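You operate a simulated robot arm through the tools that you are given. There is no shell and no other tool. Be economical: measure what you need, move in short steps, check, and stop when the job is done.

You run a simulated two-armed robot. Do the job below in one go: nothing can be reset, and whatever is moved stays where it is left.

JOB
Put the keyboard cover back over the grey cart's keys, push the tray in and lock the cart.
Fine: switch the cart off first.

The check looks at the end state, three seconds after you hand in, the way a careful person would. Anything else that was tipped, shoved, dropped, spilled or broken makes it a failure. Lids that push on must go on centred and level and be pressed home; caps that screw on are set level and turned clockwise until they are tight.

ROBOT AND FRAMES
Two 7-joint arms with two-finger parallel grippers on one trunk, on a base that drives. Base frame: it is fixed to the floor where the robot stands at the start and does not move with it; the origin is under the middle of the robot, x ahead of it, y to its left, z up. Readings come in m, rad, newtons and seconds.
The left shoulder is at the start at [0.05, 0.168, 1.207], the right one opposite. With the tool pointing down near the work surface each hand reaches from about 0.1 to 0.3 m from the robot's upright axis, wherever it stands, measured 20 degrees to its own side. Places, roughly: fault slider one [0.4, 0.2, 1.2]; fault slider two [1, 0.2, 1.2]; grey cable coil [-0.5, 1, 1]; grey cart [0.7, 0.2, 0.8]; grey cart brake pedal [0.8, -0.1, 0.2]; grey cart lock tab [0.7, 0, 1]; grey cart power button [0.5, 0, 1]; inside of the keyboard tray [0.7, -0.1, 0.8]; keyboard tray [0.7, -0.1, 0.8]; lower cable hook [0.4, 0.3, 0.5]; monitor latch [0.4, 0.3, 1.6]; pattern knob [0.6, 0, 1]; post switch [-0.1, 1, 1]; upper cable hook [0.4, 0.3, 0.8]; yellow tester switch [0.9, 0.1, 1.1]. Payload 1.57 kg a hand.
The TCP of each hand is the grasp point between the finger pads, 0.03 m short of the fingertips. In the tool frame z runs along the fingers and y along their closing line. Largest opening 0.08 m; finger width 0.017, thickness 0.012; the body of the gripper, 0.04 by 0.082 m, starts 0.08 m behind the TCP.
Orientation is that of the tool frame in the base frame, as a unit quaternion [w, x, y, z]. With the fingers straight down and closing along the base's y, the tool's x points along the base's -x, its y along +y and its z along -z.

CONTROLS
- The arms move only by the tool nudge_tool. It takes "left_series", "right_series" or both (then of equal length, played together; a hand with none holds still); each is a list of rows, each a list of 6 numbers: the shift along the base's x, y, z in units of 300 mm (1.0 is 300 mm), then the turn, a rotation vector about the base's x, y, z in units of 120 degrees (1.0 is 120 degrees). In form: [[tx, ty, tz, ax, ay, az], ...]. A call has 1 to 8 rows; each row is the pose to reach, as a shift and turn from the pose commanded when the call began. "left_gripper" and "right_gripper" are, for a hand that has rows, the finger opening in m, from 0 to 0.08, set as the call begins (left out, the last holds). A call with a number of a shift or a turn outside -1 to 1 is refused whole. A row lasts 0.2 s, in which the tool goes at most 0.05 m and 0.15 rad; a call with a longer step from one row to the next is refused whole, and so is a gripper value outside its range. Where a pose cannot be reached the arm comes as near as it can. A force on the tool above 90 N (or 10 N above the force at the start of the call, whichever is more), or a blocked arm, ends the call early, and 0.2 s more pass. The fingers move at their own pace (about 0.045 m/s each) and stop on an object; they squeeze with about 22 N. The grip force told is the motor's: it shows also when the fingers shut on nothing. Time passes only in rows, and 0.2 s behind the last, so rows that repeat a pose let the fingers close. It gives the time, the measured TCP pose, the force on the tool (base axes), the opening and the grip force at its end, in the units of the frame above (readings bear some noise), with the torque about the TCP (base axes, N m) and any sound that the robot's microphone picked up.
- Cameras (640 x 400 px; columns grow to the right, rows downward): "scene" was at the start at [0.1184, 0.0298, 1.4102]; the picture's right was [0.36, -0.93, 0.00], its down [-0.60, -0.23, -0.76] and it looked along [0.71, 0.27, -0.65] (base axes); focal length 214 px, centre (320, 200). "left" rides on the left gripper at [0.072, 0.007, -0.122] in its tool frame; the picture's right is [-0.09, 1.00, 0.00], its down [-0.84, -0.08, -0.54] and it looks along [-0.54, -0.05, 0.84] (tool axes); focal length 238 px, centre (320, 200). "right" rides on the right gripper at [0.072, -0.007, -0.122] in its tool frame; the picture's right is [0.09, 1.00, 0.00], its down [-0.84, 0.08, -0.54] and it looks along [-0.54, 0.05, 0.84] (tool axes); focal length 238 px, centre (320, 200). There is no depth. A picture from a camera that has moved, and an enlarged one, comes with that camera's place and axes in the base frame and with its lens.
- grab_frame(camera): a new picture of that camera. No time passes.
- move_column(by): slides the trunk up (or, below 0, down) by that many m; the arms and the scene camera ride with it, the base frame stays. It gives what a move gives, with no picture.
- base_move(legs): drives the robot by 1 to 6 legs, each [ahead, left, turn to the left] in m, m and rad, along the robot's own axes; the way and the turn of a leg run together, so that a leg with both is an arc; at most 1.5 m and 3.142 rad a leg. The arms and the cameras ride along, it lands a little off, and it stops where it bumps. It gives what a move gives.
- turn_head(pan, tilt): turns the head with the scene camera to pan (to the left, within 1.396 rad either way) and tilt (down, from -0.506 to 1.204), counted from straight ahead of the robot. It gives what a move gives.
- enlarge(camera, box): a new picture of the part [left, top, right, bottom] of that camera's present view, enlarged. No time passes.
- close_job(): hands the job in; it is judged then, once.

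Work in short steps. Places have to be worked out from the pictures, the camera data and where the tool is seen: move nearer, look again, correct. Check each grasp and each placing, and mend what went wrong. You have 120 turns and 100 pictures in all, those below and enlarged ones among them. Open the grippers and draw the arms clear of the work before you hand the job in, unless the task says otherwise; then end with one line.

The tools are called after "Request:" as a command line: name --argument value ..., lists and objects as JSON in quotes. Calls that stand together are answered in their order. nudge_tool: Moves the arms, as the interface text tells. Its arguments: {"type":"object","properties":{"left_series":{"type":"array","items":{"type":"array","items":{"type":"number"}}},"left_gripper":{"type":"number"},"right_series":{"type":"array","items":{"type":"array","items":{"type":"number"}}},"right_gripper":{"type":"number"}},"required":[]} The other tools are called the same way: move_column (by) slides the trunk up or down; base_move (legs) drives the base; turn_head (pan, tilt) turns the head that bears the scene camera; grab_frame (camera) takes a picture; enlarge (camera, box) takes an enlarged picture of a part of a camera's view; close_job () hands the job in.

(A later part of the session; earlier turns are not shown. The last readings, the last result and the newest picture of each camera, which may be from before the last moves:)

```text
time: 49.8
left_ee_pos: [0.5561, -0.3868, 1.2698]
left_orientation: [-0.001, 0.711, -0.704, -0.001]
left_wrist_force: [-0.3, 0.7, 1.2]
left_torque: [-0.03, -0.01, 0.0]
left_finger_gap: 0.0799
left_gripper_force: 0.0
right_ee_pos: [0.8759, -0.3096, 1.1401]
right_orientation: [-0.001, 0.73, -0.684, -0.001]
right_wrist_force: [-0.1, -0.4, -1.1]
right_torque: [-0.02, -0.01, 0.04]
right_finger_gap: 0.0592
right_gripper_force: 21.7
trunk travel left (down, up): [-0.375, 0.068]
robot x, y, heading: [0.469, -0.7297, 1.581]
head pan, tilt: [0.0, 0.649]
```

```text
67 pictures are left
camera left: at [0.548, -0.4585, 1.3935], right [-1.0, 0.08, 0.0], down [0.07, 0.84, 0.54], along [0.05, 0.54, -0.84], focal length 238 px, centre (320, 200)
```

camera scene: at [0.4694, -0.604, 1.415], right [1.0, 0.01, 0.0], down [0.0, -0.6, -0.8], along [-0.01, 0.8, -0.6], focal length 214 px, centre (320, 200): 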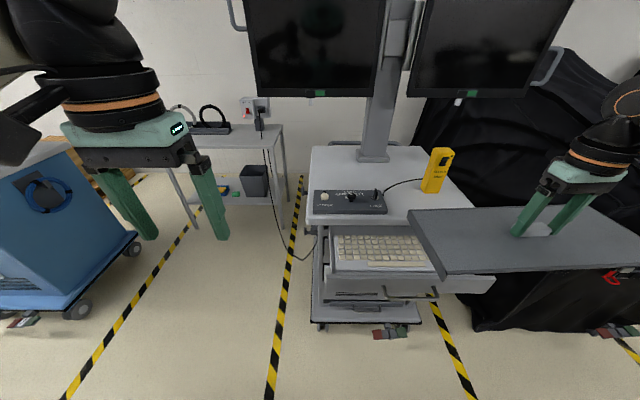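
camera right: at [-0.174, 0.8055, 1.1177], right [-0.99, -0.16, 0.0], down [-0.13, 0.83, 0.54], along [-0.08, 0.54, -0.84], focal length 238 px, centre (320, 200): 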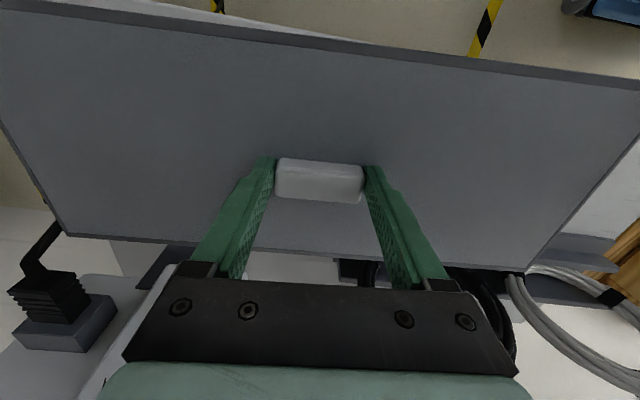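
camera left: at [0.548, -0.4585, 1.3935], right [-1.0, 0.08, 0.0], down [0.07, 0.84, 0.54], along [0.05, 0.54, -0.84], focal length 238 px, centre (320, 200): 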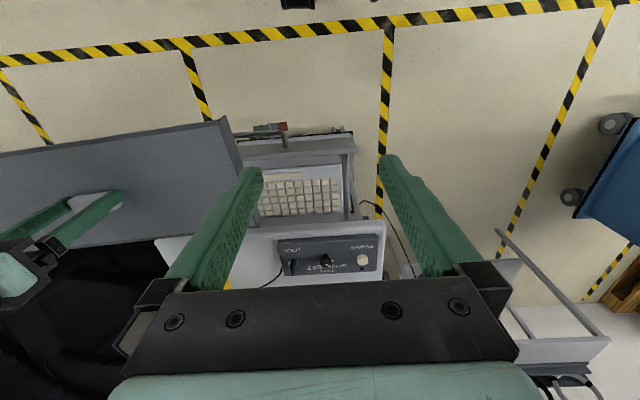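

The cover still hides half the tray. I draw the right hand back toward me and a bit further right.

Request:
nudge_tool --right_series '[[0.07, -0.13, 0, 0, 0, 0], [0.14, -0.26, 0, 0, 0, 0], [0.17, -0.4, 0, 0, 0, 0], [0.17, -0.54, 0, 0, 0, 0], [0.17, -0.67, 0, 0, 0, 0], [0.17, -0.67, 0, 0, 0, 0]]'

Request:
grab_frame --camera "left"

Request:
grab_frame --camera "scene"

```text
time: 51.2
left_ee_pos: [0.5548, -0.3867, 1.2702]
left_orientation: [0.0, 0.71, -0.704, 0.0]
left_wrist_force: [-0.6, 0.1, -0.3]
left_torque: [0.02, -0.03, 0.0]
left_finger_gap: 0.08
left_gripper_force: 0.0
right_ee_pos: [0.882, -0.4292, 1.1278]
right_orientation: [0.0, 0.73, -0.683, 0.0]
right_wrist_force: [-0.5, 0.1, -1.3]
right_torque: [0.01, 0.0, 0.01]
right_finger_gap: 0.0595
right_gripper_force: 22.4
right hand out of reach, approached as far as the arm can: row 3, 4, 5, 6
trunk travel left (down, up): [-0.375, 0.068]
robot x, y, heading: [0.4708, -0.7284, 1.58]
head pan, tilt: [0.0, 0.649]
```

```text
66 pictures are left
camera left: at [0.5485, -0.4581, 1.3933], right [-1.0, 0.08, 0.0], down [0.07, 0.84, 0.54], along [0.04, 0.54, -0.84], focal length 238 px, centre (320, 200)
```

left: 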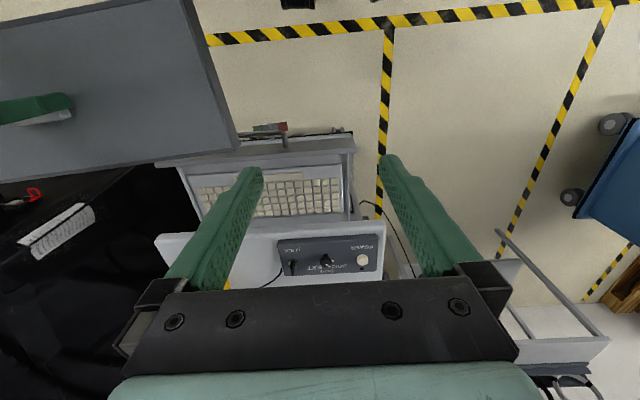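

```text
65 pictures are left
camera scene: at [0.4691, -0.6036, 1.415], right [1.0, 0.01, 0.0], down [0.01, -0.6, -0.8], along [-0.01, 0.8, -0.6], focal length 214 px, centre (320, 200)
```

scene: 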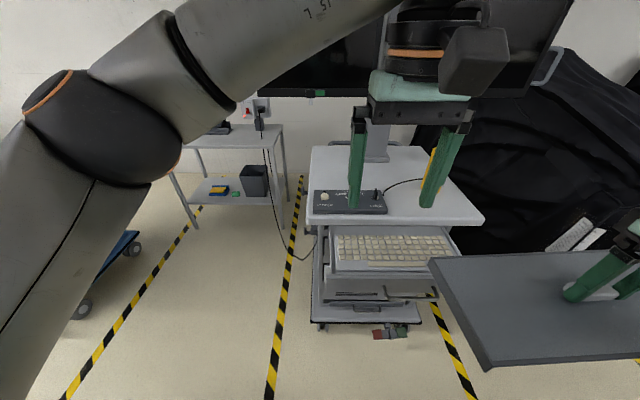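

Now the tray is visible. I zoom in with the scene camera, and shift the left hand so its finger no longer covers the keys.

Request:
nudge_tool --left_series '[[-0.15, 0, 0, 0, 0, 0], [-0.3, 0, 0, 0, 0, 0], [-0.45, 0, 0, 0, 0, 0], [-0.6, 0, 0, 0, 0, 0], [-0.6, 0, 0, 0, 0, 0]]'

Request:
enlarge --camera "scene" --box '[295, 180, 495, 310]'

Request:
enlarge --camera "left" --box '[60, 110, 320, 300]'

```text
time: 52.4
left_ee_pos: [0.3748, -0.3862, 1.2693]
left_orientation: [0.0, 0.711, -0.704, 0.0]
left_wrist_force: [-0.5, -0.7, -0.1]
left_torque: [-0.01, -0.02, -0.02]
left_finger_gap: 0.08
left_gripper_force: 0.1
right_ee_pos: [0.8822, -0.4279, 1.127]
right_orientation: [0.0, 0.73, -0.683, -0.001]
right_wrist_force: [0.3, -0.3, -1.6]
right_torque: [-0.03, 0.03, -0.01]
right_finger_gap: 0.0595
right_gripper_force: 21.9
trunk travel left (down, up): [-0.375, 0.068]
robot x, y, heading: [0.4695, -0.7316, 1.582]
head pan, tilt: [0.0, 0.649]
```

```text
3.08 times, centred on (395, 245) of scene
camera zoom: at [0.4694, -0.6036, 1.415], right [1.0, 0.01, 0.0], down [0.0, -0.6, -0.8], along [-0.01, 0.8, -0.6], focal length 660 px, centre (89, 62)
```

zoom: 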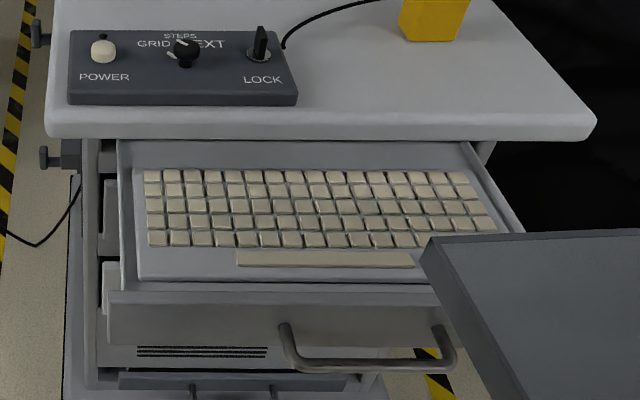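

```text
2.11 times, centred on (190, 205) of left
camera zoom: at [0.3679, -0.4584, 1.3937], right [-1.0, 0.08, 0.0], down [0.07, 0.84, 0.54], along [0.04, 0.54, -0.84], focal length 502 px, centre (594, 190)
```

zoom: 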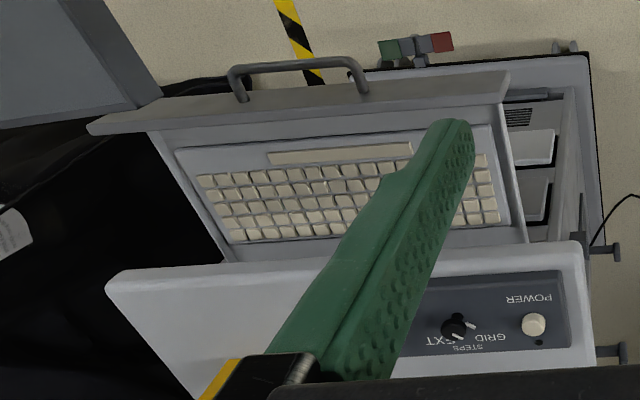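

The geometry: the keyboard plate spans x 0.512 to 0.909 and y -0.207 to about -0.057, with key tops at z≈0.855. The tray interior spans x 0.495 to 0.934. The cart lip overhangs at y≈-0.07, z≈0.905. I drive closer so the right hand reaches comfortably.

Request:
base_move --legs '[[0.15, -0.1, 0]]'

Request:
nudge_tool --right_series '[[-0.12, 0.0, 0.03, 0, 0, -0.005], [-0.25, 0.0, 0.05, 0, 0, -0.01], [-0.38, 0.0, 0.05, 0, 0, -0.015], [-0.5, 0.05, 0.05, 0, 0, -0.02], [-0.62, 0.1, 0.05, 0, 0, -0.025], [-0.74, 0.1, 0.05, 0, 0, -0.032], [-0.86, 0.1, 0.05, 0, 0, -0.032], [-0.9, 0.1, 0.05, 0, 0, -0.032]]'

Request:
grab_frame --camera "scene"

```text
time: 54.0
left_ee_pos: [0.4725, -0.2342, 1.2707]
left_orientation: [0.0, 0.711, -0.704, 0.0]
left_wrist_force: [-0.2, 0.3, -0.3]
left_torque: [0.01, 0.0, -0.01]
left_finger_gap: 0.0799
left_gripper_force: 0.0
right_ee_pos: [0.9799, -0.2765, 1.1272]
right_orientation: [0.001, 0.731, -0.682, -0.001]
right_wrist_force: [0.6, 0.6, -1.5]
right_torque: [-0.03, 0.01, 0.02]
right_finger_gap: 0.0595
right_gripper_force: 22.1
trunk travel left (down, up): [-0.375, 0.068]
robot x, y, heading: [0.5668, -0.5783, 1.58]
head pan, tilt: [0.0, 0.649]
```

```text
time: 55.8
left_ee_pos: [0.4727, -0.2361, 1.2701]
left_orientation: [0.0, 0.71, -0.704, 0.0]
left_wrist_force: [-0.5, 0.4, -0.2]
left_torque: [0.02, 0.0, -0.01]
left_finger_gap: 0.08
left_gripper_force: 0.0
right_ee_pos: [0.7089, -0.2469, 1.1426]
right_orientation: [-0.001, -0.707, 0.708, 0.001]
right_wrist_force: [0.1, 0.0, -2.7]
right_torque: [0.02, 0.03, 0.0]
right_finger_gap: 0.0595
right_gripper_force: 22.0
trunk travel left (down, up): [-0.375, 0.068]
robot x, y, heading: [0.5651, -0.5794, 1.579]
head pan, tilt: [0.0, 0.649]
```

```text
62 pictures are left
camera scene: at [0.5666, -0.4522, 1.415], right [1.0, 0.01, 0.0], down [0.01, -0.6, -0.8], along [-0.01, 0.8, -0.6], focal length 214 px, centre (320, 200)
```

scene: 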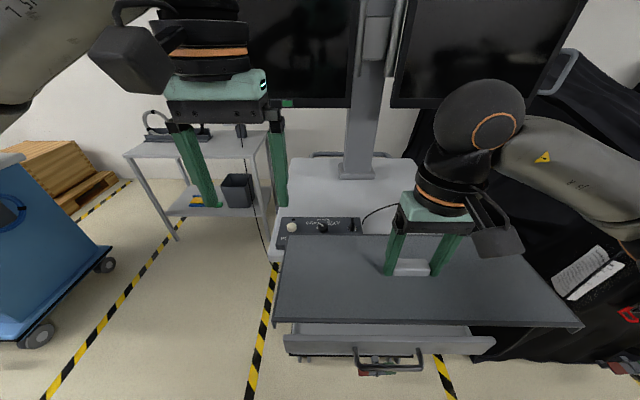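

The cover is square to the cart. I lower it in front of the lip to TCP [0.7125, -0.175, 0.96], with its back edge at about -0.097.

Request:
nudge_tool --right_series '[[0.012, 0.1, -0.1, 0, 0, 0], [0.012, 0.18, -0.22, 0, 0, 0], [0.012, 0.24, -0.35, 0, 0, 0], [0.012, 0.24, -0.48, 0, 0, 0], [0.012, 0.24, -0.609, 0, 0, 0], [0.012, 0.24, -0.609, 0, 0, 0]]'

Request:
grab_frame --camera "scene"

Request:
grab_frame --camera "right"

Request:
grab_frame --camera "left"

```text
time: 57.2
left_ee_pos: [0.4719, -0.2353, 1.2707]
left_orientation: [0.0, 0.71, -0.704, 0.001]
left_wrist_force: [0.0, 0.0, 1.3]
left_torque: [-0.01, 0.0, -0.03]
left_finger_gap: 0.0798
left_gripper_force: 0.1
right_ee_pos: [0.7141, -0.1746, 0.9593]
right_orientation: [0.001, -0.707, 0.708, 0.001]
right_wrist_force: [0.4, -0.8, -0.6]
right_torque: [-0.02, 0.01, -0.01]
right_finger_gap: 0.0596
right_gripper_force: 21.7
trunk travel left (down, up): [-0.375, 0.068]
robot x, y, heading: [0.5658, -0.5786, 1.584]
head pan, tilt: [0.0, 0.649]
```

```text
61 pictures are left
camera scene: at [0.5665, -0.4523, 1.415], right [1.0, 0.01, 0.0], down [0.01, -0.6, -0.8], along [-0.01, 0.8, -0.6], focal length 214 px, centre (320, 200)
```

scene: 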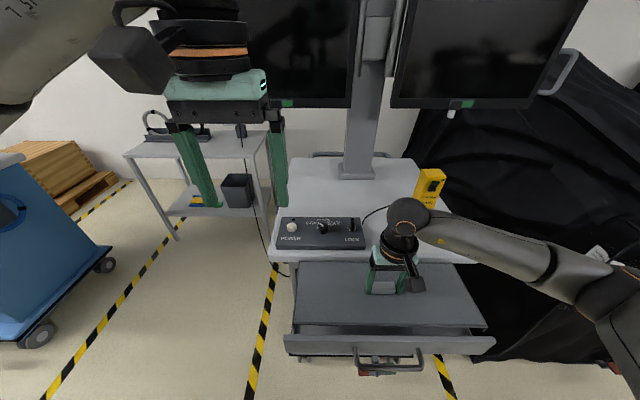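

```text
60 pictures are left
camera right: at [0.7203, -0.2466, 1.0805], right [-1.0, -0.09, 0.0], down [-0.08, 0.84, 0.54], along [-0.05, 0.54, -0.84], focal length 238 px, centre (320, 200)
```

right: 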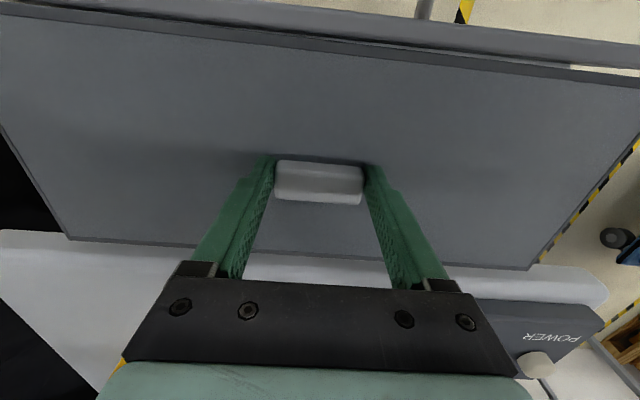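

```text
59 pictures are left
camera left: at [0.4654, -0.307, 1.3939], right [-1.0, 0.08, 0.0], down [0.07, 0.84, 0.54], along [0.05, 0.54, -0.84], focal length 238 px, centre (320, 200)
```

left: 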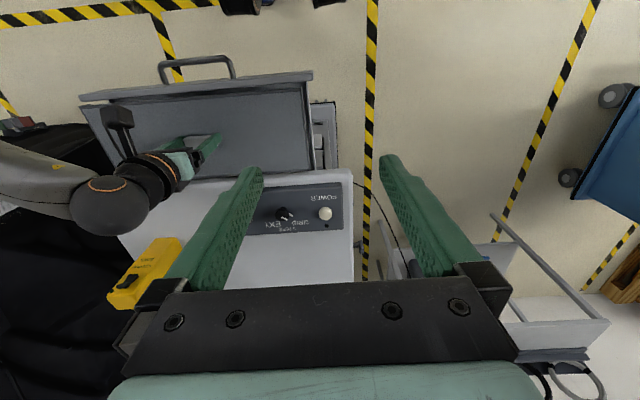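

Lowered in front of the lip. I zoom in to check its sideways centring in the tray.

Request:
enlarge --camera "scene" --box '[265, 235, 505, 380]'

Request:
enlarge --camera "left" --box '[60, 40, 360, 230]'

```text
2.67 times, centred on (385, 308) of scene
camera zoom: at [0.5665, -0.4523, 1.415], right [1.0, 0.01, 0.0], down [0.01, -0.6, -0.8], along [-0.01, 0.8, -0.6], focal length 572 px, centre (147, -87)
```

zoom: 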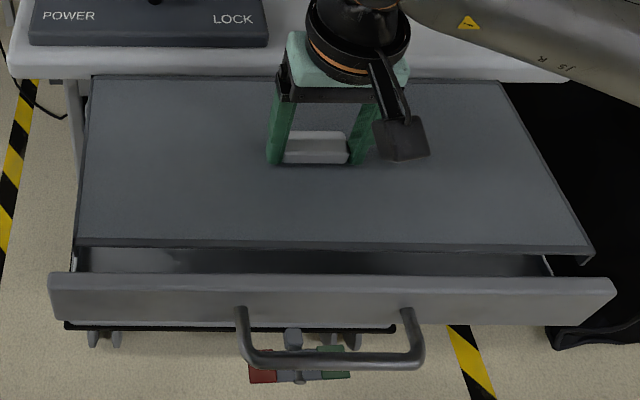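

```text
2.11 times, centred on (210, 135) of left
camera zoom: at [0.4654, -0.307, 1.3939], right [-1.0, 0.08, 0.0], down [0.07, 0.84, 0.54], along [0.05, 0.54, -0.84], focal length 502 px, centre (552, 337)
```

zoom: 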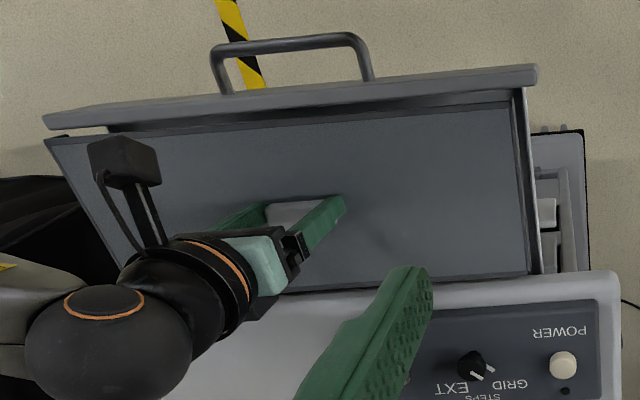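

Its sideways centre is x≈0.713, which suits the tray (0.7145) and keyboard plate (0.7105). I lower to TCP z 0.918, then slide the back edge under the lip to y=-0.137.

Request:
nudge_tool --right_series '[[-0.005, 0, -0.07, 0, 0, 0], [-0.005, 0, -0.137, 0, 0, 0], [-0.005, 0, -0.137, 0, 0, 0], [-0.005, 0.04, -0.137, 0, 0, 0], [-0.005, 0.08, -0.137, 0, 0, 0], [-0.005, 0.125, -0.137, 0, 0, 0], [-0.005, 0.125, -0.137, 0, 0, 0]]'

Request:
enlarge --camera "scene" --box '[265, 235, 505, 380]'

Request:
enlarge --camera "left" --box '[60, 40, 360, 230]'

```text
time: 58.8
left_ee_pos: [0.4732, -0.2351, 1.2707]
left_orientation: [0.0, 0.71, -0.704, 0.0]
left_wrist_force: [-0.2, 0.3, 0.4]
left_torque: [-0.01, -0.02, 0.01]
left_finger_gap: 0.0803
left_gripper_force: 0.0
right_ee_pos: [0.7114, -0.1368, 0.9193]
right_orientation: [0.0, -0.707, 0.708, -0.001]
right_wrist_force: [0.0, 0.5, -0.5]
right_torque: [0.0, -0.01, 0.0]
right_finger_gap: 0.0596
right_gripper_force: 22.6
trunk travel left (down, up): [-0.375, 0.068]
robot x, y, heading: [0.5676, -0.5786, 1.583]
head pan, tilt: [0.0, 0.649]
```

```text
2.67 times, centred on (385, 308) of scene
camera zoom: at [0.5666, -0.4522, 1.415], right [1.0, 0.01, 0.0], down [0.01, -0.6, -0.8], along [-0.01, 0.8, -0.6], focal length 572 px, centre (147, -87)
```

zoom: 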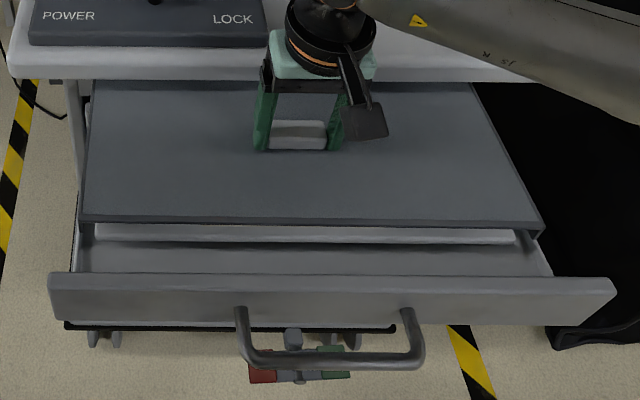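

```text
2.11 times, centred on (210, 135) of left
camera zoom: at [0.4654, -0.307, 1.3939], right [-1.0, 0.08, 0.0], down [0.07, 0.84, 0.54], along [0.05, 0.54, -0.84], focal length 502 px, centre (552, 337)
```

zoom: 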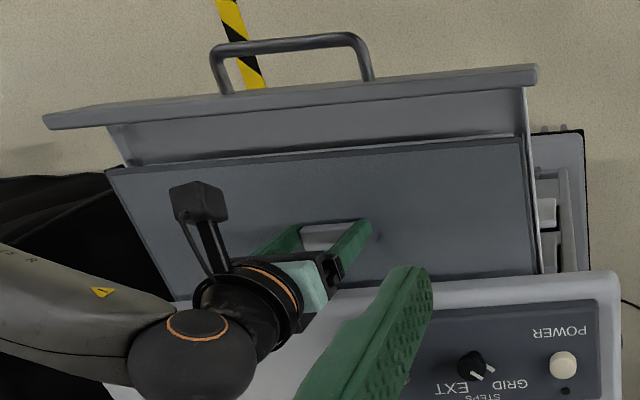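

The keyboard plate spans x 0.515 to 0.911 and the cover 0.504 to 0.918. I shift it +2 mm in x and -4 mm in y, then lower gently until contact.

Request:
nudge_tool --right_series '[[0.006, -0.013, 0, 0, 0, 0], [0.006, -0.013, -0.02, 0, 0, 0], [0.006, -0.013, -0.04, 0, 0, 0], [0.006, -0.013, -0.055, 0, 0, 0], [0.006, -0.013, -0.065, 0, 0, 0]]'

Request:
enlarge --camera "scene" --box '[265, 235, 505, 380]'

```text
time: 60.0
left_ee_pos: [0.4722, -0.2353, 1.2702]
left_orientation: [0.001, 0.71, -0.705, 0.0]
left_wrist_force: [-0.6, -0.1, 0.3]
left_torque: [-0.05, 0.0, -0.01]
left_finger_gap: 0.0799
left_gripper_force: 0.2
right_ee_pos: [0.713, -0.1405, 0.8986]
right_orientation: [0.001, -0.706, 0.708, 0.0]
right_wrist_force: [0.6, 0.3, -1.0]
right_torque: [-0.01, -0.03, -0.04]
right_finger_gap: 0.0595
right_gripper_force: 22.4
trunk travel left (down, up): [-0.375, 0.068]
robot x, y, heading: [0.5691, -0.5798, 1.578]
head pan, tilt: [0.0, 0.649]
```

```text
2.67 times, centred on (385, 308) of scene
camera zoom: at [0.5666, -0.4521, 1.415], right [1.0, 0.01, 0.0], down [0.01, -0.6, -0.8], along [-0.01, 0.8, -0.6], focal length 572 px, centre (147, -87)
```

zoom: 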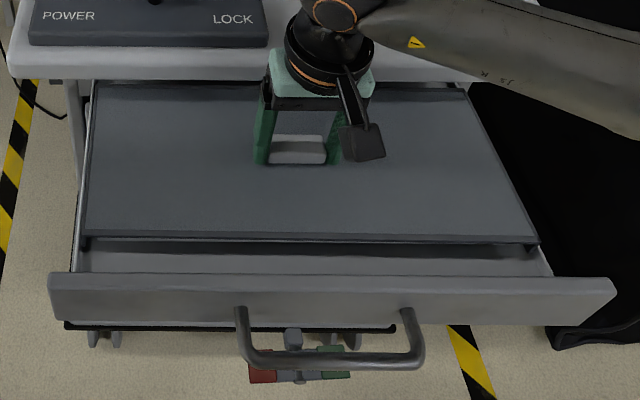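

No contact yet, and the skirts are going inside the tray walls. I keep lowering in 3 mm steps.

Request:
nudge_tool --right_series '[[0, 0, -0.01, 0, 0, 0], [0, 0, -0.02, 0, 0, 0], [0, 0, -0.03, 0, 0, 0], [0, 0, -0.04, 0, 0, 0], [0, 0, -0.05, 0, 0, 0], [0, 0, -0.06, 0, 0, 0]]'

Request:
enlarge --camera "scene" --box '[265, 235, 505, 380]'

```text
time: 61.4
left_ee_pos: [0.4727, -0.2361, 1.2718]
left_orientation: [-0.001, 0.71, -0.704, -0.001]
left_wrist_force: [0.5, -1.0, -0.1]
left_torque: [0.01, 0.0, 0.01]
left_finger_gap: 0.0802
left_gripper_force: 0.1
right_ee_pos: [0.7127, -0.1411, 0.8864]
right_orientation: [0.002, -0.707, 0.707, 0.004]
right_wrist_force: [2.9, -0.1, 29.1]
right_torque: [-0.22, -0.38, -0.12]
right_finger_gap: 0.0595
right_gripper_force: 21.8
trunk travel left (down, up): [-0.375, 0.068]
robot x, y, heading: [0.5702, -0.5769, 1.576]
head pan, tilt: [0.0, 0.649]
```

```text
2.67 times, centred on (385, 308) of scene
camera zoom: at [0.566, -0.4545, 1.4158], right [1.0, 0.01, 0.0], down [0.01, -0.6, -0.8], along [-0.01, 0.8, -0.6], focal length 572 px, centre (147, -87)
```

zoom: 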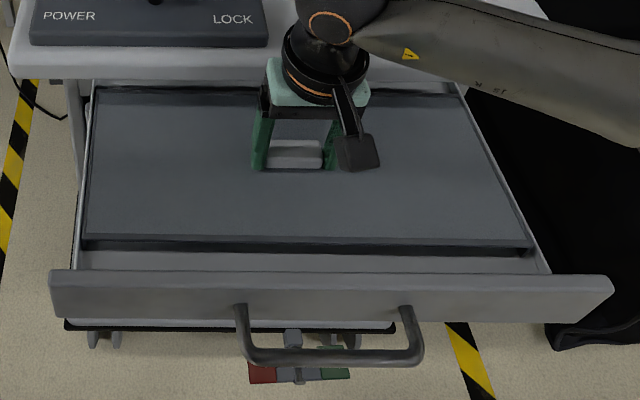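

Contact at TCP z≈0.886 with 29 N, so it's resting on something. I ease off 3 mm, open, lift clear a little and inspect the seat.

Request:
nudge_tool --right_series '[[0, 0, 0.016, 0, 0, 0], [0, 0, 0.016, 0, 0, 0]]'

Request:
nudge_tool --right_series '[[0, 0, 0.0, 0, 0, 0], [0, 0, 0, 0, 0, 0], [0, 0, 0.1, 0, 0, 0], [0, 0, 0.25, 0, 0, 0], [0, 0, 0.4, 0, 0, 0], [0, 0, 0.55, 0, 0, 0], [0, -0.1, 0.7, 0, 0, 0]]' --right_gripper 0.078

Request:
grab_frame --camera "right"

Request:
enlarge --camera "scene" --box '[265, 235, 505, 380]'

```text
time: 62.0
left_ee_pos: [0.4733, -0.2359, 1.2697]
left_orientation: [-0.001, 0.71, -0.704, -0.001]
left_wrist_force: [0.3, -0.1, -1.2]
left_torque: [0.02, 0.02, -0.01]
left_finger_gap: 0.0803
left_gripper_force: 0.0
right_ee_pos: [0.7129, -0.1427, 0.8854]
right_orientation: [0.0, -0.707, 0.707, 0.0]
right_wrist_force: [0.0, -0.1, 9.7]
right_torque: [0.63, -0.09, -0.28]
right_finger_gap: 0.0596
right_gripper_force: 22.2
trunk travel left (down, up): [-0.375, 0.068]
robot x, y, heading: [0.5733, -0.5776, 1.581]
head pan, tilt: [0.0, 0.649]
```

```text
refused: row 7 steps farther than a row can; nothing moved
```

```text
52 pictures are left
camera right: at [0.7195, -0.2144, 1.0076], right [-1.0, -0.09, 0.0], down [-0.08, 0.84, 0.54], along [-0.05, 0.54, -0.84], focal length 238 px, centre (320, 200)
```

right: 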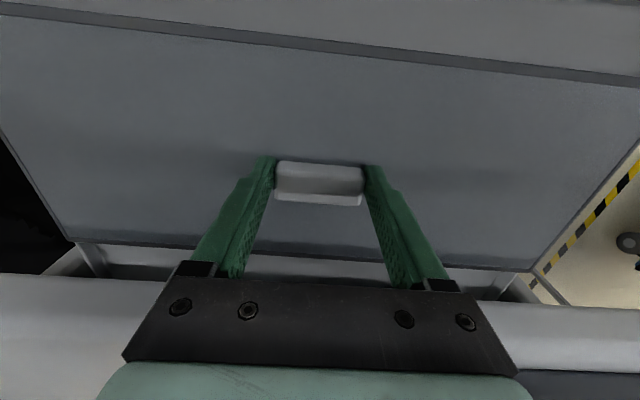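

```text
2.67 times, centred on (385, 308) of scene
camera zoom: at [0.5661, -0.453, 1.4149], right [1.0, 0.01, 0.0], down [0.01, -0.6, -0.8], along [-0.01, 0.8, -0.6], focal length 572 px, centre (147, -87)
```

zoom: 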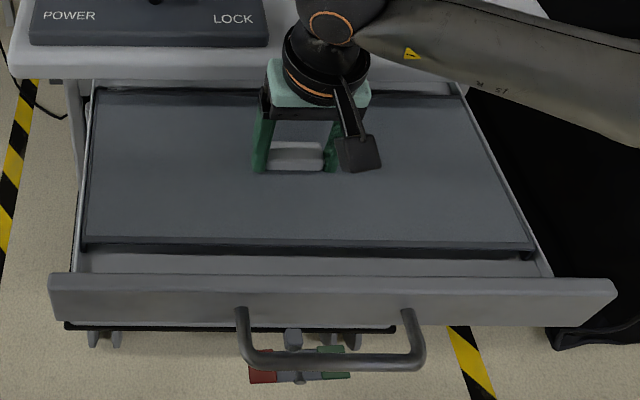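

It sits within the tray walls. I open the gripper and lift in shorter steps.

Request:
nudge_tool --right_series '[[0, 0, 0.0, 0, 0, 0], [0, 0, 0, 0, 0, 0], [0, 0, 0, 0, 0, 0], [0, 0, 0.1, 0, 0, 0], [0, 0, 0.25, 0, 0, 0], [0, 0, 0.4, 0, 0, 0], [0, 0, 0.55, 0, 0, 0], [0, -0.08, 0.68, 0, 0, 0]]' --right_gripper 0.078

Request:
grab_frame --camera "right"

Request:
enlarge --camera "scene" --box '[265, 235, 505, 380]'

```text
time: 63.8
left_ee_pos: [0.4735, -0.2353, 1.2714]
left_orientation: [0.0, 0.71, -0.704, -0.001]
left_wrist_force: [0.4, -0.4, -0.5]
left_torque: [0.05, 0.0, 0.01]
left_finger_gap: 0.0798
left_gripper_force: 0.0
right_ee_pos: [0.7136, -0.167, 1.0912]
right_orientation: [-0.001, -0.706, 0.708, 0.0]
right_wrist_force: [1.2, 0.1, 0.7]
right_torque: [0.01, -0.02, 0.0]
right_finger_gap: 0.0778
right_gripper_force: 0.0
trunk travel left (down, up): [-0.375, 0.068]
robot x, y, heading: [0.5716, -0.5806, 1.58]
head pan, tilt: [0.0, 0.649]
```

```text
50 pictures are left
camera right: at [0.7196, -0.2394, 1.2128], right [-1.0, -0.09, 0.0], down [-0.08, 0.84, 0.54], along [-0.05, 0.54, -0.84], focal length 238 px, centre (320, 200)
```

right: 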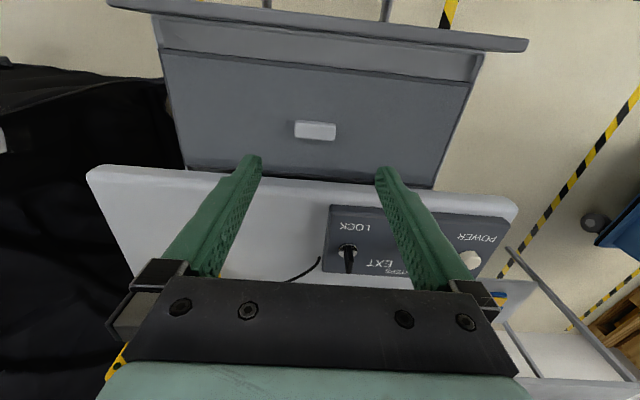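

```text
2.67 times, centred on (385, 308) of scene
camera zoom: at [0.5664, -0.4529, 1.4151], right [1.0, 0.01, 0.0], down [0.01, -0.6, -0.8], along [-0.01, 0.8, -0.6], focal length 572 px, centre (147, -87)
```

zoom: 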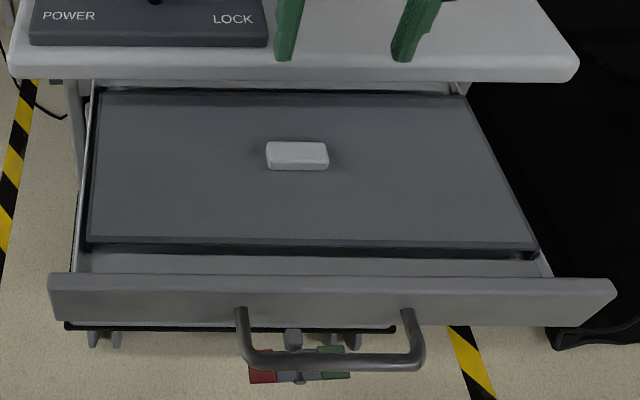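

The cover is released. I zoom in on its seating from above.

Request:
enlarge --camera "right" --box '[140, 30, 500, 200]'

Request:
enlarge --camera "scene" --box '[285, 260, 365, 340]'

Request:
enlarge --camera "scene" --box '[410, 260, 490, 340]'

```text
1.78 times, centred on (320, 115) of right
camera zoom: at [0.7196, -0.2394, 1.2128], right [-1.0, -0.09, 0.0], down [-0.08, 0.84, 0.54], along [-0.05, 0.54, -0.84], focal length 424 px, centre (320, 351)
```

zoom: 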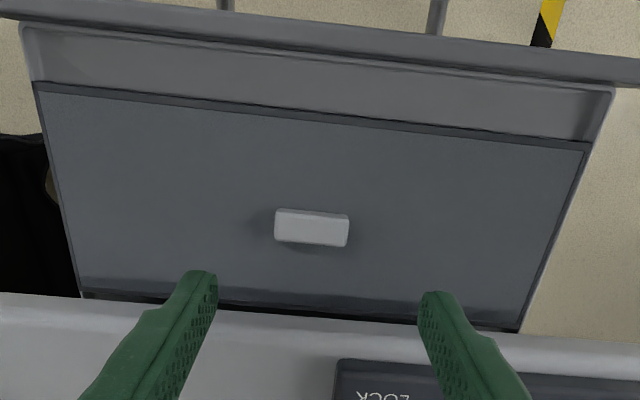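

```text
5.00 times, centred on (325, 300) of scene
camera zoom: at [0.5664, -0.4529, 1.4151], right [1.0, 0.01, 0.0], down [0.01, -0.6, -0.8], along [-0.01, 0.8, -0.6], focal length 1072 px, centre (295, -300)
```

zoom: 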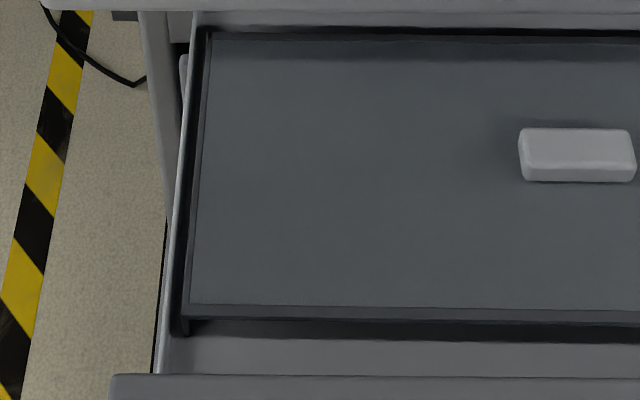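

```text
5.00 times, centred on (450, 300) of scene
camera zoom: at [0.5664, -0.4529, 1.4151], right [1.0, 0.01, 0.0], down [0.01, -0.6, -0.8], along [-0.01, 0.8, -0.6], focal length 1072 px, centre (-330, -300)
```

zoom: 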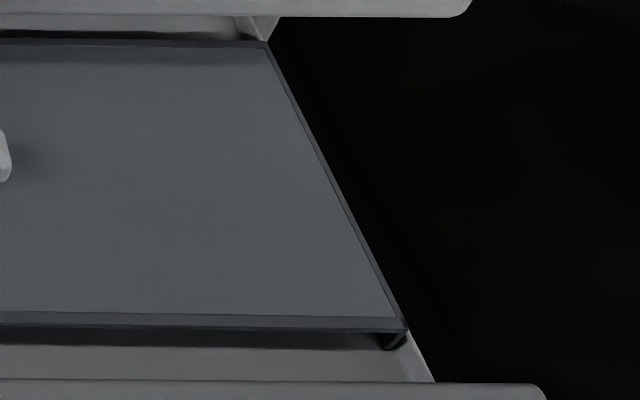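

I check the +x side more closely, where the cover sits close to the tray wall.

Request:
enlarge --camera "right" --box '[140, 30, 230, 110]'

Request:
enlarge --camera "right" --box '[410, 60, 500, 200]'

```text
5.00 times, centred on (185, 70) of right
camera zoom: at [0.7196, -0.2394, 1.2128], right [-1.0, -0.09, 0.0], down [-0.08, 0.84, 0.54], along [-0.05, 0.54, -0.84], focal length 1192 px, centre (995, 850)
```

zoom: 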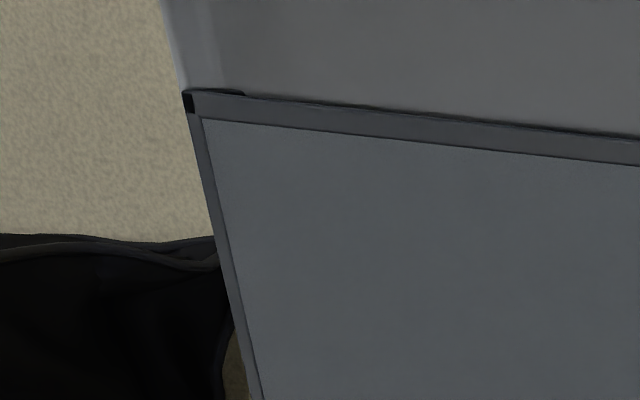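

```text
2.86 times, centred on (455, 130) of right
camera zoom: at [0.7196, -0.2394, 1.2128], right [-1.0, -0.09, 0.0], down [-0.08, 0.84, 0.54], along [-0.05, 0.54, -0.84], focal length 681 px, centre (-66, 400)
```

zoom: 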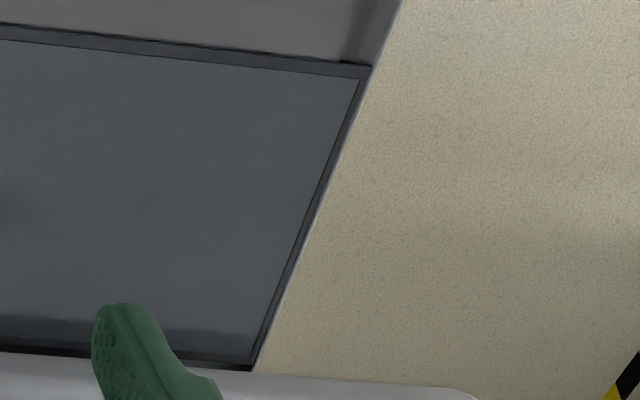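

The cover sits centred: it spans x 0.508 to 0.925 in a tray spanning 0.500 to 0.932, and it is square. The tray handle bar is at about [0.716, -0.30, 0.847]. I move the closed fingers to a point in front of the bar.

Request:
nudge_tool --right_series '[[0.0, -0.14, 0.05, 0, 0, 0], [0.003, -0.28, 0.1, 0, 0, 0], [0.006, -0.42, 0.1, 0, 0, 0], [0.008, -0.56, 0.05, 0, 0, 0], [0.008, -0.67, -0.05, 0, 0, 0], [0.008, -0.67, -0.2, 0, 0, 0], [0.008, -0.67, -0.36, 0, 0, 0], [0.008, -0.67, -0.5, 0, 0, 0]]' --right_gripper 0.0

Request:
grab_frame --camera "scene"

Request:
grab_frame --camera "right"

```text
time: 65.6
left_ee_pos: [0.4729, -0.2357, 1.2705]
left_orientation: [0.001, 0.71, -0.704, 0.0]
left_wrist_force: [0.3, 0.4, -0.4]
left_torque: [-0.01, 0.01, -0.01]
left_finger_gap: 0.0797
left_gripper_force: 0.0
right_ee_pos: [0.6998, -0.341, 0.9372]
right_orientation: [0.002, 0.709, -0.705, -0.004]
right_wrist_force: [5.5, 13.8, 83.7]
right_torque: [-8.72, 0.65, 0.45]
right_finger_gap: 0.0
right_gripper_force: 21.0
right hand out of reach, approached as far as the arm can: row 5, 6, 7, 8
trunk travel left (down, up): [-0.375, 0.068]
robot x, y, heading: [0.5675, -0.5787, 1.578]
head pan, tilt: [0.0, 0.649]
```

```text
43 pictures are left
camera scene: at [0.5669, -0.4524, 1.4151], right [1.0, 0.01, 0.0], down [0.01, -0.6, -0.8], along [-0.01, 0.8, -0.6], focal length 214 px, centre (320, 200)
```

scene: 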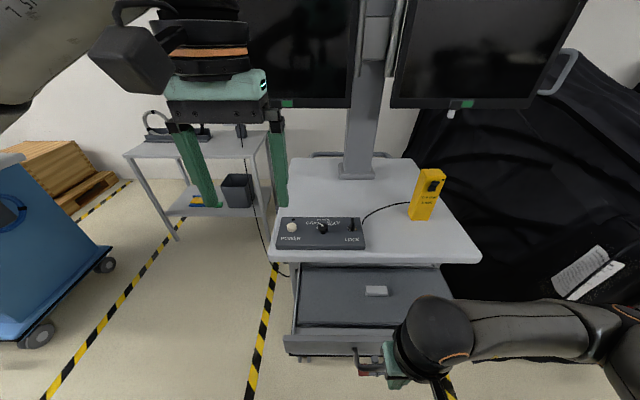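

```text
42 pictures are left
camera right: at [0.709, -0.4136, 1.0582], right [-1.0, -0.1, 0.01], down [-0.08, 0.84, 0.54], along [-0.06, 0.54, -0.84], focal length 238 px, centre (320, 200)
```

right: 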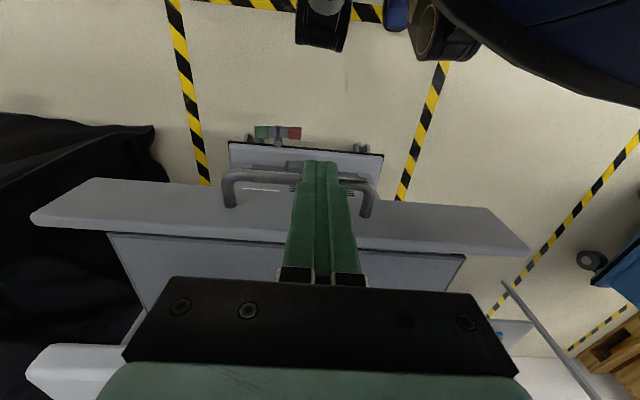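

The hand can't reach that pose, and something behind the TCP (probably the camera mount on the robot's own body) presses with 84 N. I back off upward right away.

Request:
nudge_tool --right_series '[[0.0, 0.03, 0.1, 0, 0, 0], [0, 0.06, 0.25, 0, 0, 0], [0, 0.1, 0.4, 0, 0, 0], [0, 0.1, 0.5, 0, 0, 0], [0, 0.1, 0.5, 0, 0, 0]]'

Request:
turn_head --pan -0.3 --tilt 1.0

Request:
grab_frame --camera "scene"

```text
time: 66.8
left_ee_pos: [0.474, -0.2348, 1.2705]
left_orientation: [0.0, 0.71, -0.704, 0.0]
left_wrist_force: [0.7, -0.1, 0.5]
left_torque: [-0.05, -0.02, 0.0]
left_finger_gap: 0.0799
left_gripper_force: 0.1
right_ee_pos: [0.7027, -0.3114, 1.0845]
right_orientation: [0.001, -0.705, 0.709, 0.0]
right_wrist_force: [-1.0, -0.3, -0.1]
right_torque: [-0.01, 0.0, 0.0]
right_finger_gap: 0.0001
right_gripper_force: 20.9
trunk travel left (down, up): [-0.375, 0.068]
robot x, y, heading: [0.5719, -0.5805, 1.574]
head pan, tilt: [0.0, 0.649]
```

```text
time: 67.6
left_ee_pos: [0.4733, -0.2336, 1.27]
left_orientation: [0.0, 0.71, -0.704, 0.0]
left_wrist_force: [0.2, -0.5, -0.4]
left_torque: [0.0, 0.01, -0.02]
left_finger_gap: 0.08
left_gripper_force: 0.1
right_ee_pos: [0.7031, -0.3123, 1.0831]
right_orientation: [0.001, -0.707, 0.707, 0.0]
right_wrist_force: [-0.9, -0.2, -1.0]
right_torque: [-0.02, 0.0, -0.01]
right_finger_gap: 0.0001
right_gripper_force: 21.2
trunk travel left (down, up): [-0.375, 0.068]
robot x, y, heading: [0.5702, -0.5751, 1.578]
head pan, tilt: [-0.3, 1.0]
```

```text
41 pictures are left
camera scene: at [0.5873, -0.4723, 1.3873], right [0.96, -0.29, 0.0], down [-0.24, -0.81, -0.54], along [0.16, 0.52, -0.84], focal length 214 px, centre (320, 200)
```

scene: 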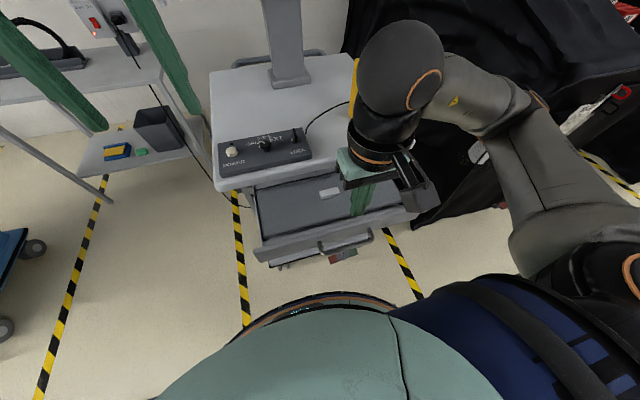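

The tray and cover are undisturbed. I drive back 0.15 m so the hand can work further ahead of the body.

Request:
base_move --legs '[[-0.15, 0, 0]]'

Request:
nudge_tool --right_series '[[0.02, 0.12, 0, 0, 0, 0], [0.04, 0.24, -0.06, 0, 0, 0], [0.045, 0.32, -0.18, 0, 0, 0], [0.045, 0.32, -0.33, 0, 0, 0], [0.045, 0.32, -0.48, 0, 0, 0], [0.045, 0.32, -0.48, 0, 0, 0]]'

Request:
turn_head --pan -0.1 --tilt 0.75

Request:
grab_frame --camera "scene"

Request:
grab_frame --camera "right"

```text
time: 69.0
left_ee_pos: [0.4719, -0.3872, 1.2708]
left_orientation: [0.0, 0.711, -0.704, 0.0]
left_wrist_force: [-0.9, -0.3, 0.3]
left_torque: [0.04, -0.01, 0.01]
left_finger_gap: 0.0802
left_gripper_force: 0.1
right_ee_pos: [0.7027, -0.4621, 1.0847]
right_orientation: [-0.001, 0.707, -0.707, -0.001]
right_wrist_force: [0.3, 0.3, 0.2]
right_torque: [0.02, 0.01, 0.03]
right_finger_gap: 0.0
right_gripper_force: 20.8
trunk travel left (down, up): [-0.375, 0.068]
robot x, y, heading: [0.5697, -0.7288, 1.579]
head pan, tilt: [-0.3, 1.0]
```

```text
time: 70.4
left_ee_pos: [0.4739, -0.3845, 1.2703]
left_orientation: [0.0, 0.711, -0.703, 0.001]
left_wrist_force: [0.2, 0.8, -1.3]
left_torque: [0.02, 0.02, -0.02]
left_finger_gap: 0.0801
left_gripper_force: 0.2
right_ee_pos: [0.718, -0.3651, 0.9409]
right_orientation: [-0.001, 0.708, -0.706, 0.001]
right_wrist_force: [-0.7, 0.7, -0.4]
right_torque: [-0.01, 0.0, 0.0]
right_finger_gap: 0.0002
right_gripper_force: 20.8
trunk travel left (down, up): [-0.375, 0.068]
robot x, y, heading: [0.5679, -0.7306, 1.583]
head pan, tilt: [-0.3, 1.0]
```

```text
time: 71.2
left_ee_pos: [0.4731, -0.3851, 1.2699]
left_orientation: [0.001, 0.711, -0.704, 0.0]
left_wrist_force: [-0.1, 1.3, -1.2]
left_torque: [0.06, -0.01, -0.02]
left_finger_gap: 0.0798
left_gripper_force: 0.1
right_ee_pos: [0.7189, -0.3659, 0.9407]
right_orientation: [0.0, -0.707, 0.707, 0.0]
right_wrist_force: [-0.1, 0.2, -0.2]
right_torque: [0.01, 0.01, -0.03]
right_finger_gap: 0.0002
right_gripper_force: 21.5
trunk travel left (down, up): [-0.375, 0.068]
robot x, y, heading: [0.5707, -0.7307, 1.584]
head pan, tilt: [-0.099, 0.75]
```

```text
40 pictures are left
camera scene: at [0.5761, -0.6066, 1.4064], right [1.0, -0.09, 0.0], down [-0.06, -0.68, -0.73], along [0.07, 0.73, -0.68], focal length 214 px, centre (320, 200)
```

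scene: 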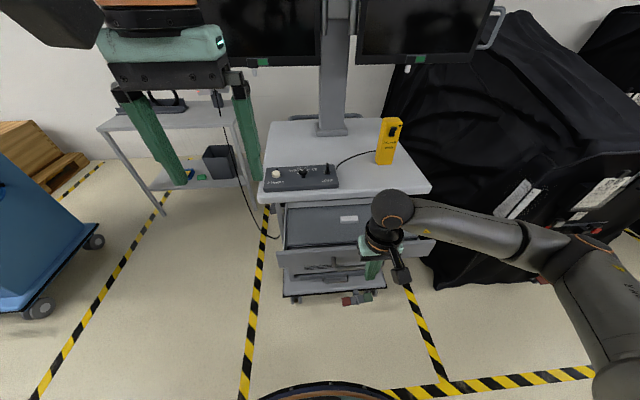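

```text
39 pictures are left
camera right: at [0.7248, -0.4377, 1.062], right [-1.0, -0.09, 0.0], down [-0.08, 0.84, 0.54], along [-0.05, 0.54, -0.84], focal length 238 px, centre (320, 200)
```

right: 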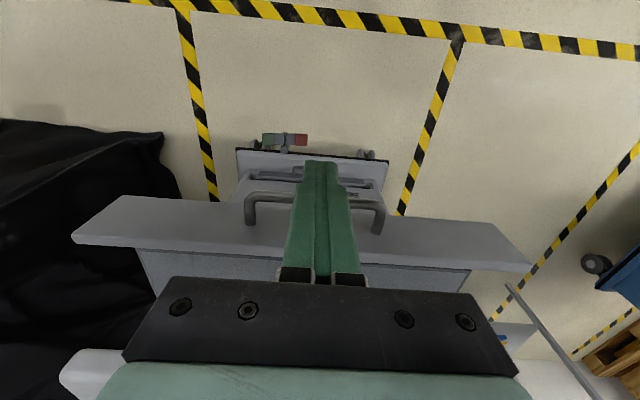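

The bar is at [0.717, -0.298] and the fingers are clear in front of it. I lower to TCP z≈0.85 and push gently to make contact.

Request:
nudge_tool --right_series '[[0, 0, -0.12, 0, 0, 0], [0, 0, -0.24, 0, 0, 0], [0, 0, -0.3, 0, 0, 0], [0, 0.1, -0.3, 0, 0, 0], [0, 0.16, -0.3, 0, 0, 0], [0, 0.2, -0.3, 0, 0, 0], [0, 0.23, -0.3, 0, 0, 0]]'

Request:
grab_frame --camera "right"

```text
time: 72.8
left_ee_pos: [0.4733, -0.3847, 1.2711]
left_orientation: [0.0, 0.71, -0.704, 0.0]
left_wrist_force: [-0.4, -0.1, -0.5]
left_torque: [0.0, -0.02, 0.04]
left_finger_gap: 0.0801
left_gripper_force: 0.1
right_ee_pos: [0.7171, -0.2964, 0.8509]
right_orientation: [0.0, 0.708, -0.706, 0.0]
right_wrist_force: [0.4, -0.4, 0.3]
right_torque: [-0.01, 0.02, -0.01]
right_finger_gap: 0.0001
right_gripper_force: 21.5
trunk travel left (down, up): [-0.375, 0.068]
robot x, y, heading: [0.5701, -0.7284, 1.576]
head pan, tilt: [-0.099, 0.75]
```

```text
38 pictures are left
camera right: at [0.7244, -0.3684, 0.9713], right [-1.0, -0.09, 0.0], down [-0.08, 0.84, 0.54], along [-0.05, 0.54, -0.84], focal length 238 px, centre (320, 200)
```

right: 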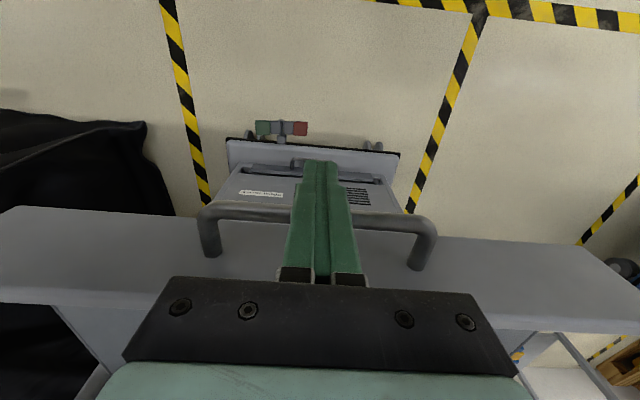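

No contact force yet. I keep moving +y in small steps until I feel the bar.

Request:
nudge_tool --right_series '[[0, 0.03, 0, 0, 0, 0], [0, 0.06, 0, 0, 0, 0], [0, 0.09, 0, 0, 0, 0], [0, 0.12, 0, 0, 0, 0], [0, 0.15, 0, 0, 0, 0]]'

Request:
grab_frame --camera "scene"

Request:
grab_frame --camera "right"

```text
time: 74.0
left_ee_pos: [0.4735, -0.3847, 1.271]
left_orientation: [0.0, 0.711, -0.704, 0.0]
left_wrist_force: [-1.0, -0.6, 0.5]
left_torque: [-0.03, 0.01, 0.06]
left_finger_gap: 0.0802
left_gripper_force: 0.0
right_ee_pos: [0.7176, -0.2507, 0.8497]
right_orientation: [0.0, 0.708, -0.706, 0.0]
right_wrist_force: [0.7, -0.4, -0.5]
right_torque: [0.0, -0.03, 0.02]
right_finger_gap: 0.0002
right_gripper_force: 21.4
trunk travel left (down, up): [-0.375, 0.068]
robot x, y, heading: [0.5684, -0.7265, 1.584]
head pan, tilt: [-0.099, 0.75]
```

```text
37 pictures are left
camera scene: at [0.576, -0.6066, 1.4064], right [1.0, -0.09, 0.0], down [-0.06, -0.68, -0.73], along [0.07, 0.73, -0.68], focal length 214 px, centre (320, 200)
```

scene: 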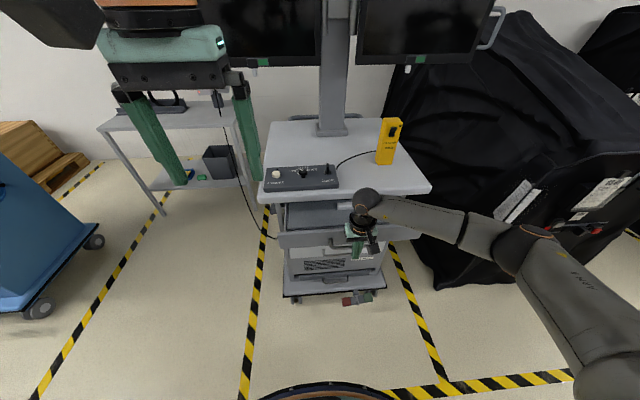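

```text
36 pictures are left
camera right: at [0.7245, -0.3237, 0.9709], right [-1.0, -0.09, 0.0], down [-0.08, 0.84, 0.54], along [-0.05, 0.54, -0.84], focal length 238 px, centre (320, 200)
```

right: 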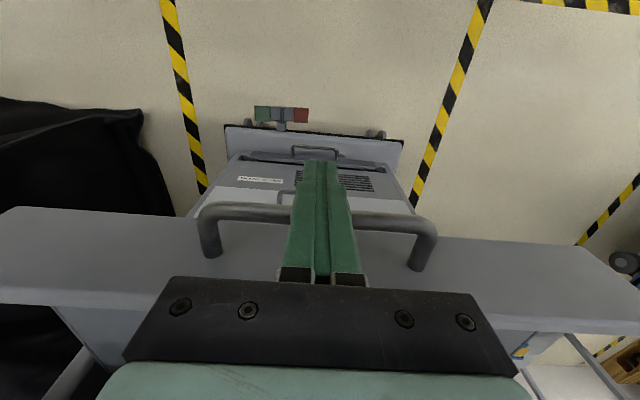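

The bar stays put in the hand's view, so the tray is sliding in with little friction. I keep pushing.

Request:
nudge_tool --right_series '[[0, 0.04, 0, 0, 0, 0], [0, 0.08, 0, 0, 0, 0], [0, 0.12, 0, 0, 0, 0], [0, 0.16, 0, 0, 0, 0], [0, 0.2, 0, 0, 0, 0], [0, 0.24, 0, 0, 0, 0], [0, 0.28, 0, 0, 0, 0]]'

Request:
grab_frame --camera "right"

Request:
enlarge --camera "scene" --box '[240, 130, 460, 320]'

```text
time: 75.6
left_ee_pos: [0.4737, -0.3848, 1.271]
left_orientation: [0.0, 0.71, -0.704, 0.0]
left_wrist_force: [1.2, 0.5, 0.9]
left_torque: [-0.03, -0.02, 0.01]
left_finger_gap: 0.08
left_gripper_force: 0.1
right_ee_pos: [0.7177, -0.1676, 0.8483]
right_orientation: [0.0, -0.707, 0.708, 0.0]
right_wrist_force: [0.0, -0.8, -0.1]
right_torque: [-0.04, 0.01, -0.01]
right_finger_gap: 0.0
right_gripper_force: 21.1
trunk travel left (down, up): [-0.375, 0.068]
robot x, y, heading: [0.5727, -0.7275, 1.584]
head pan, tilt: [-0.099, 0.75]
```

```text
35 pictures are left
camera right: at [0.724, -0.2397, 0.971], right [-1.0, -0.09, 0.0], down [-0.08, 0.84, 0.54], along [-0.05, 0.54, -0.84], focal length 238 px, centre (320, 200)
```

right: 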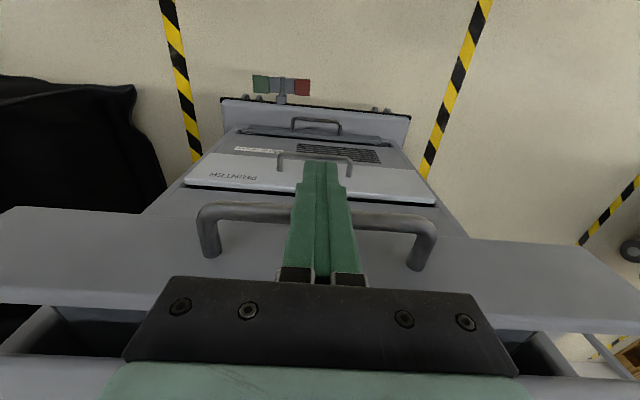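

```text
2.11 times, centred on (350, 225) of scene
camera zoom: at [0.5759, -0.6066, 1.4064], right [1.0, -0.09, 0.0], down [-0.06, -0.68, -0.73], along [0.07, 0.73, -0.68], focal length 452 px, centre (257, 147)
```

zoom: 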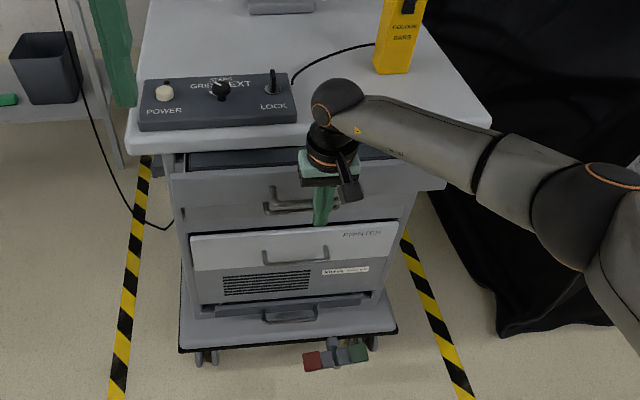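

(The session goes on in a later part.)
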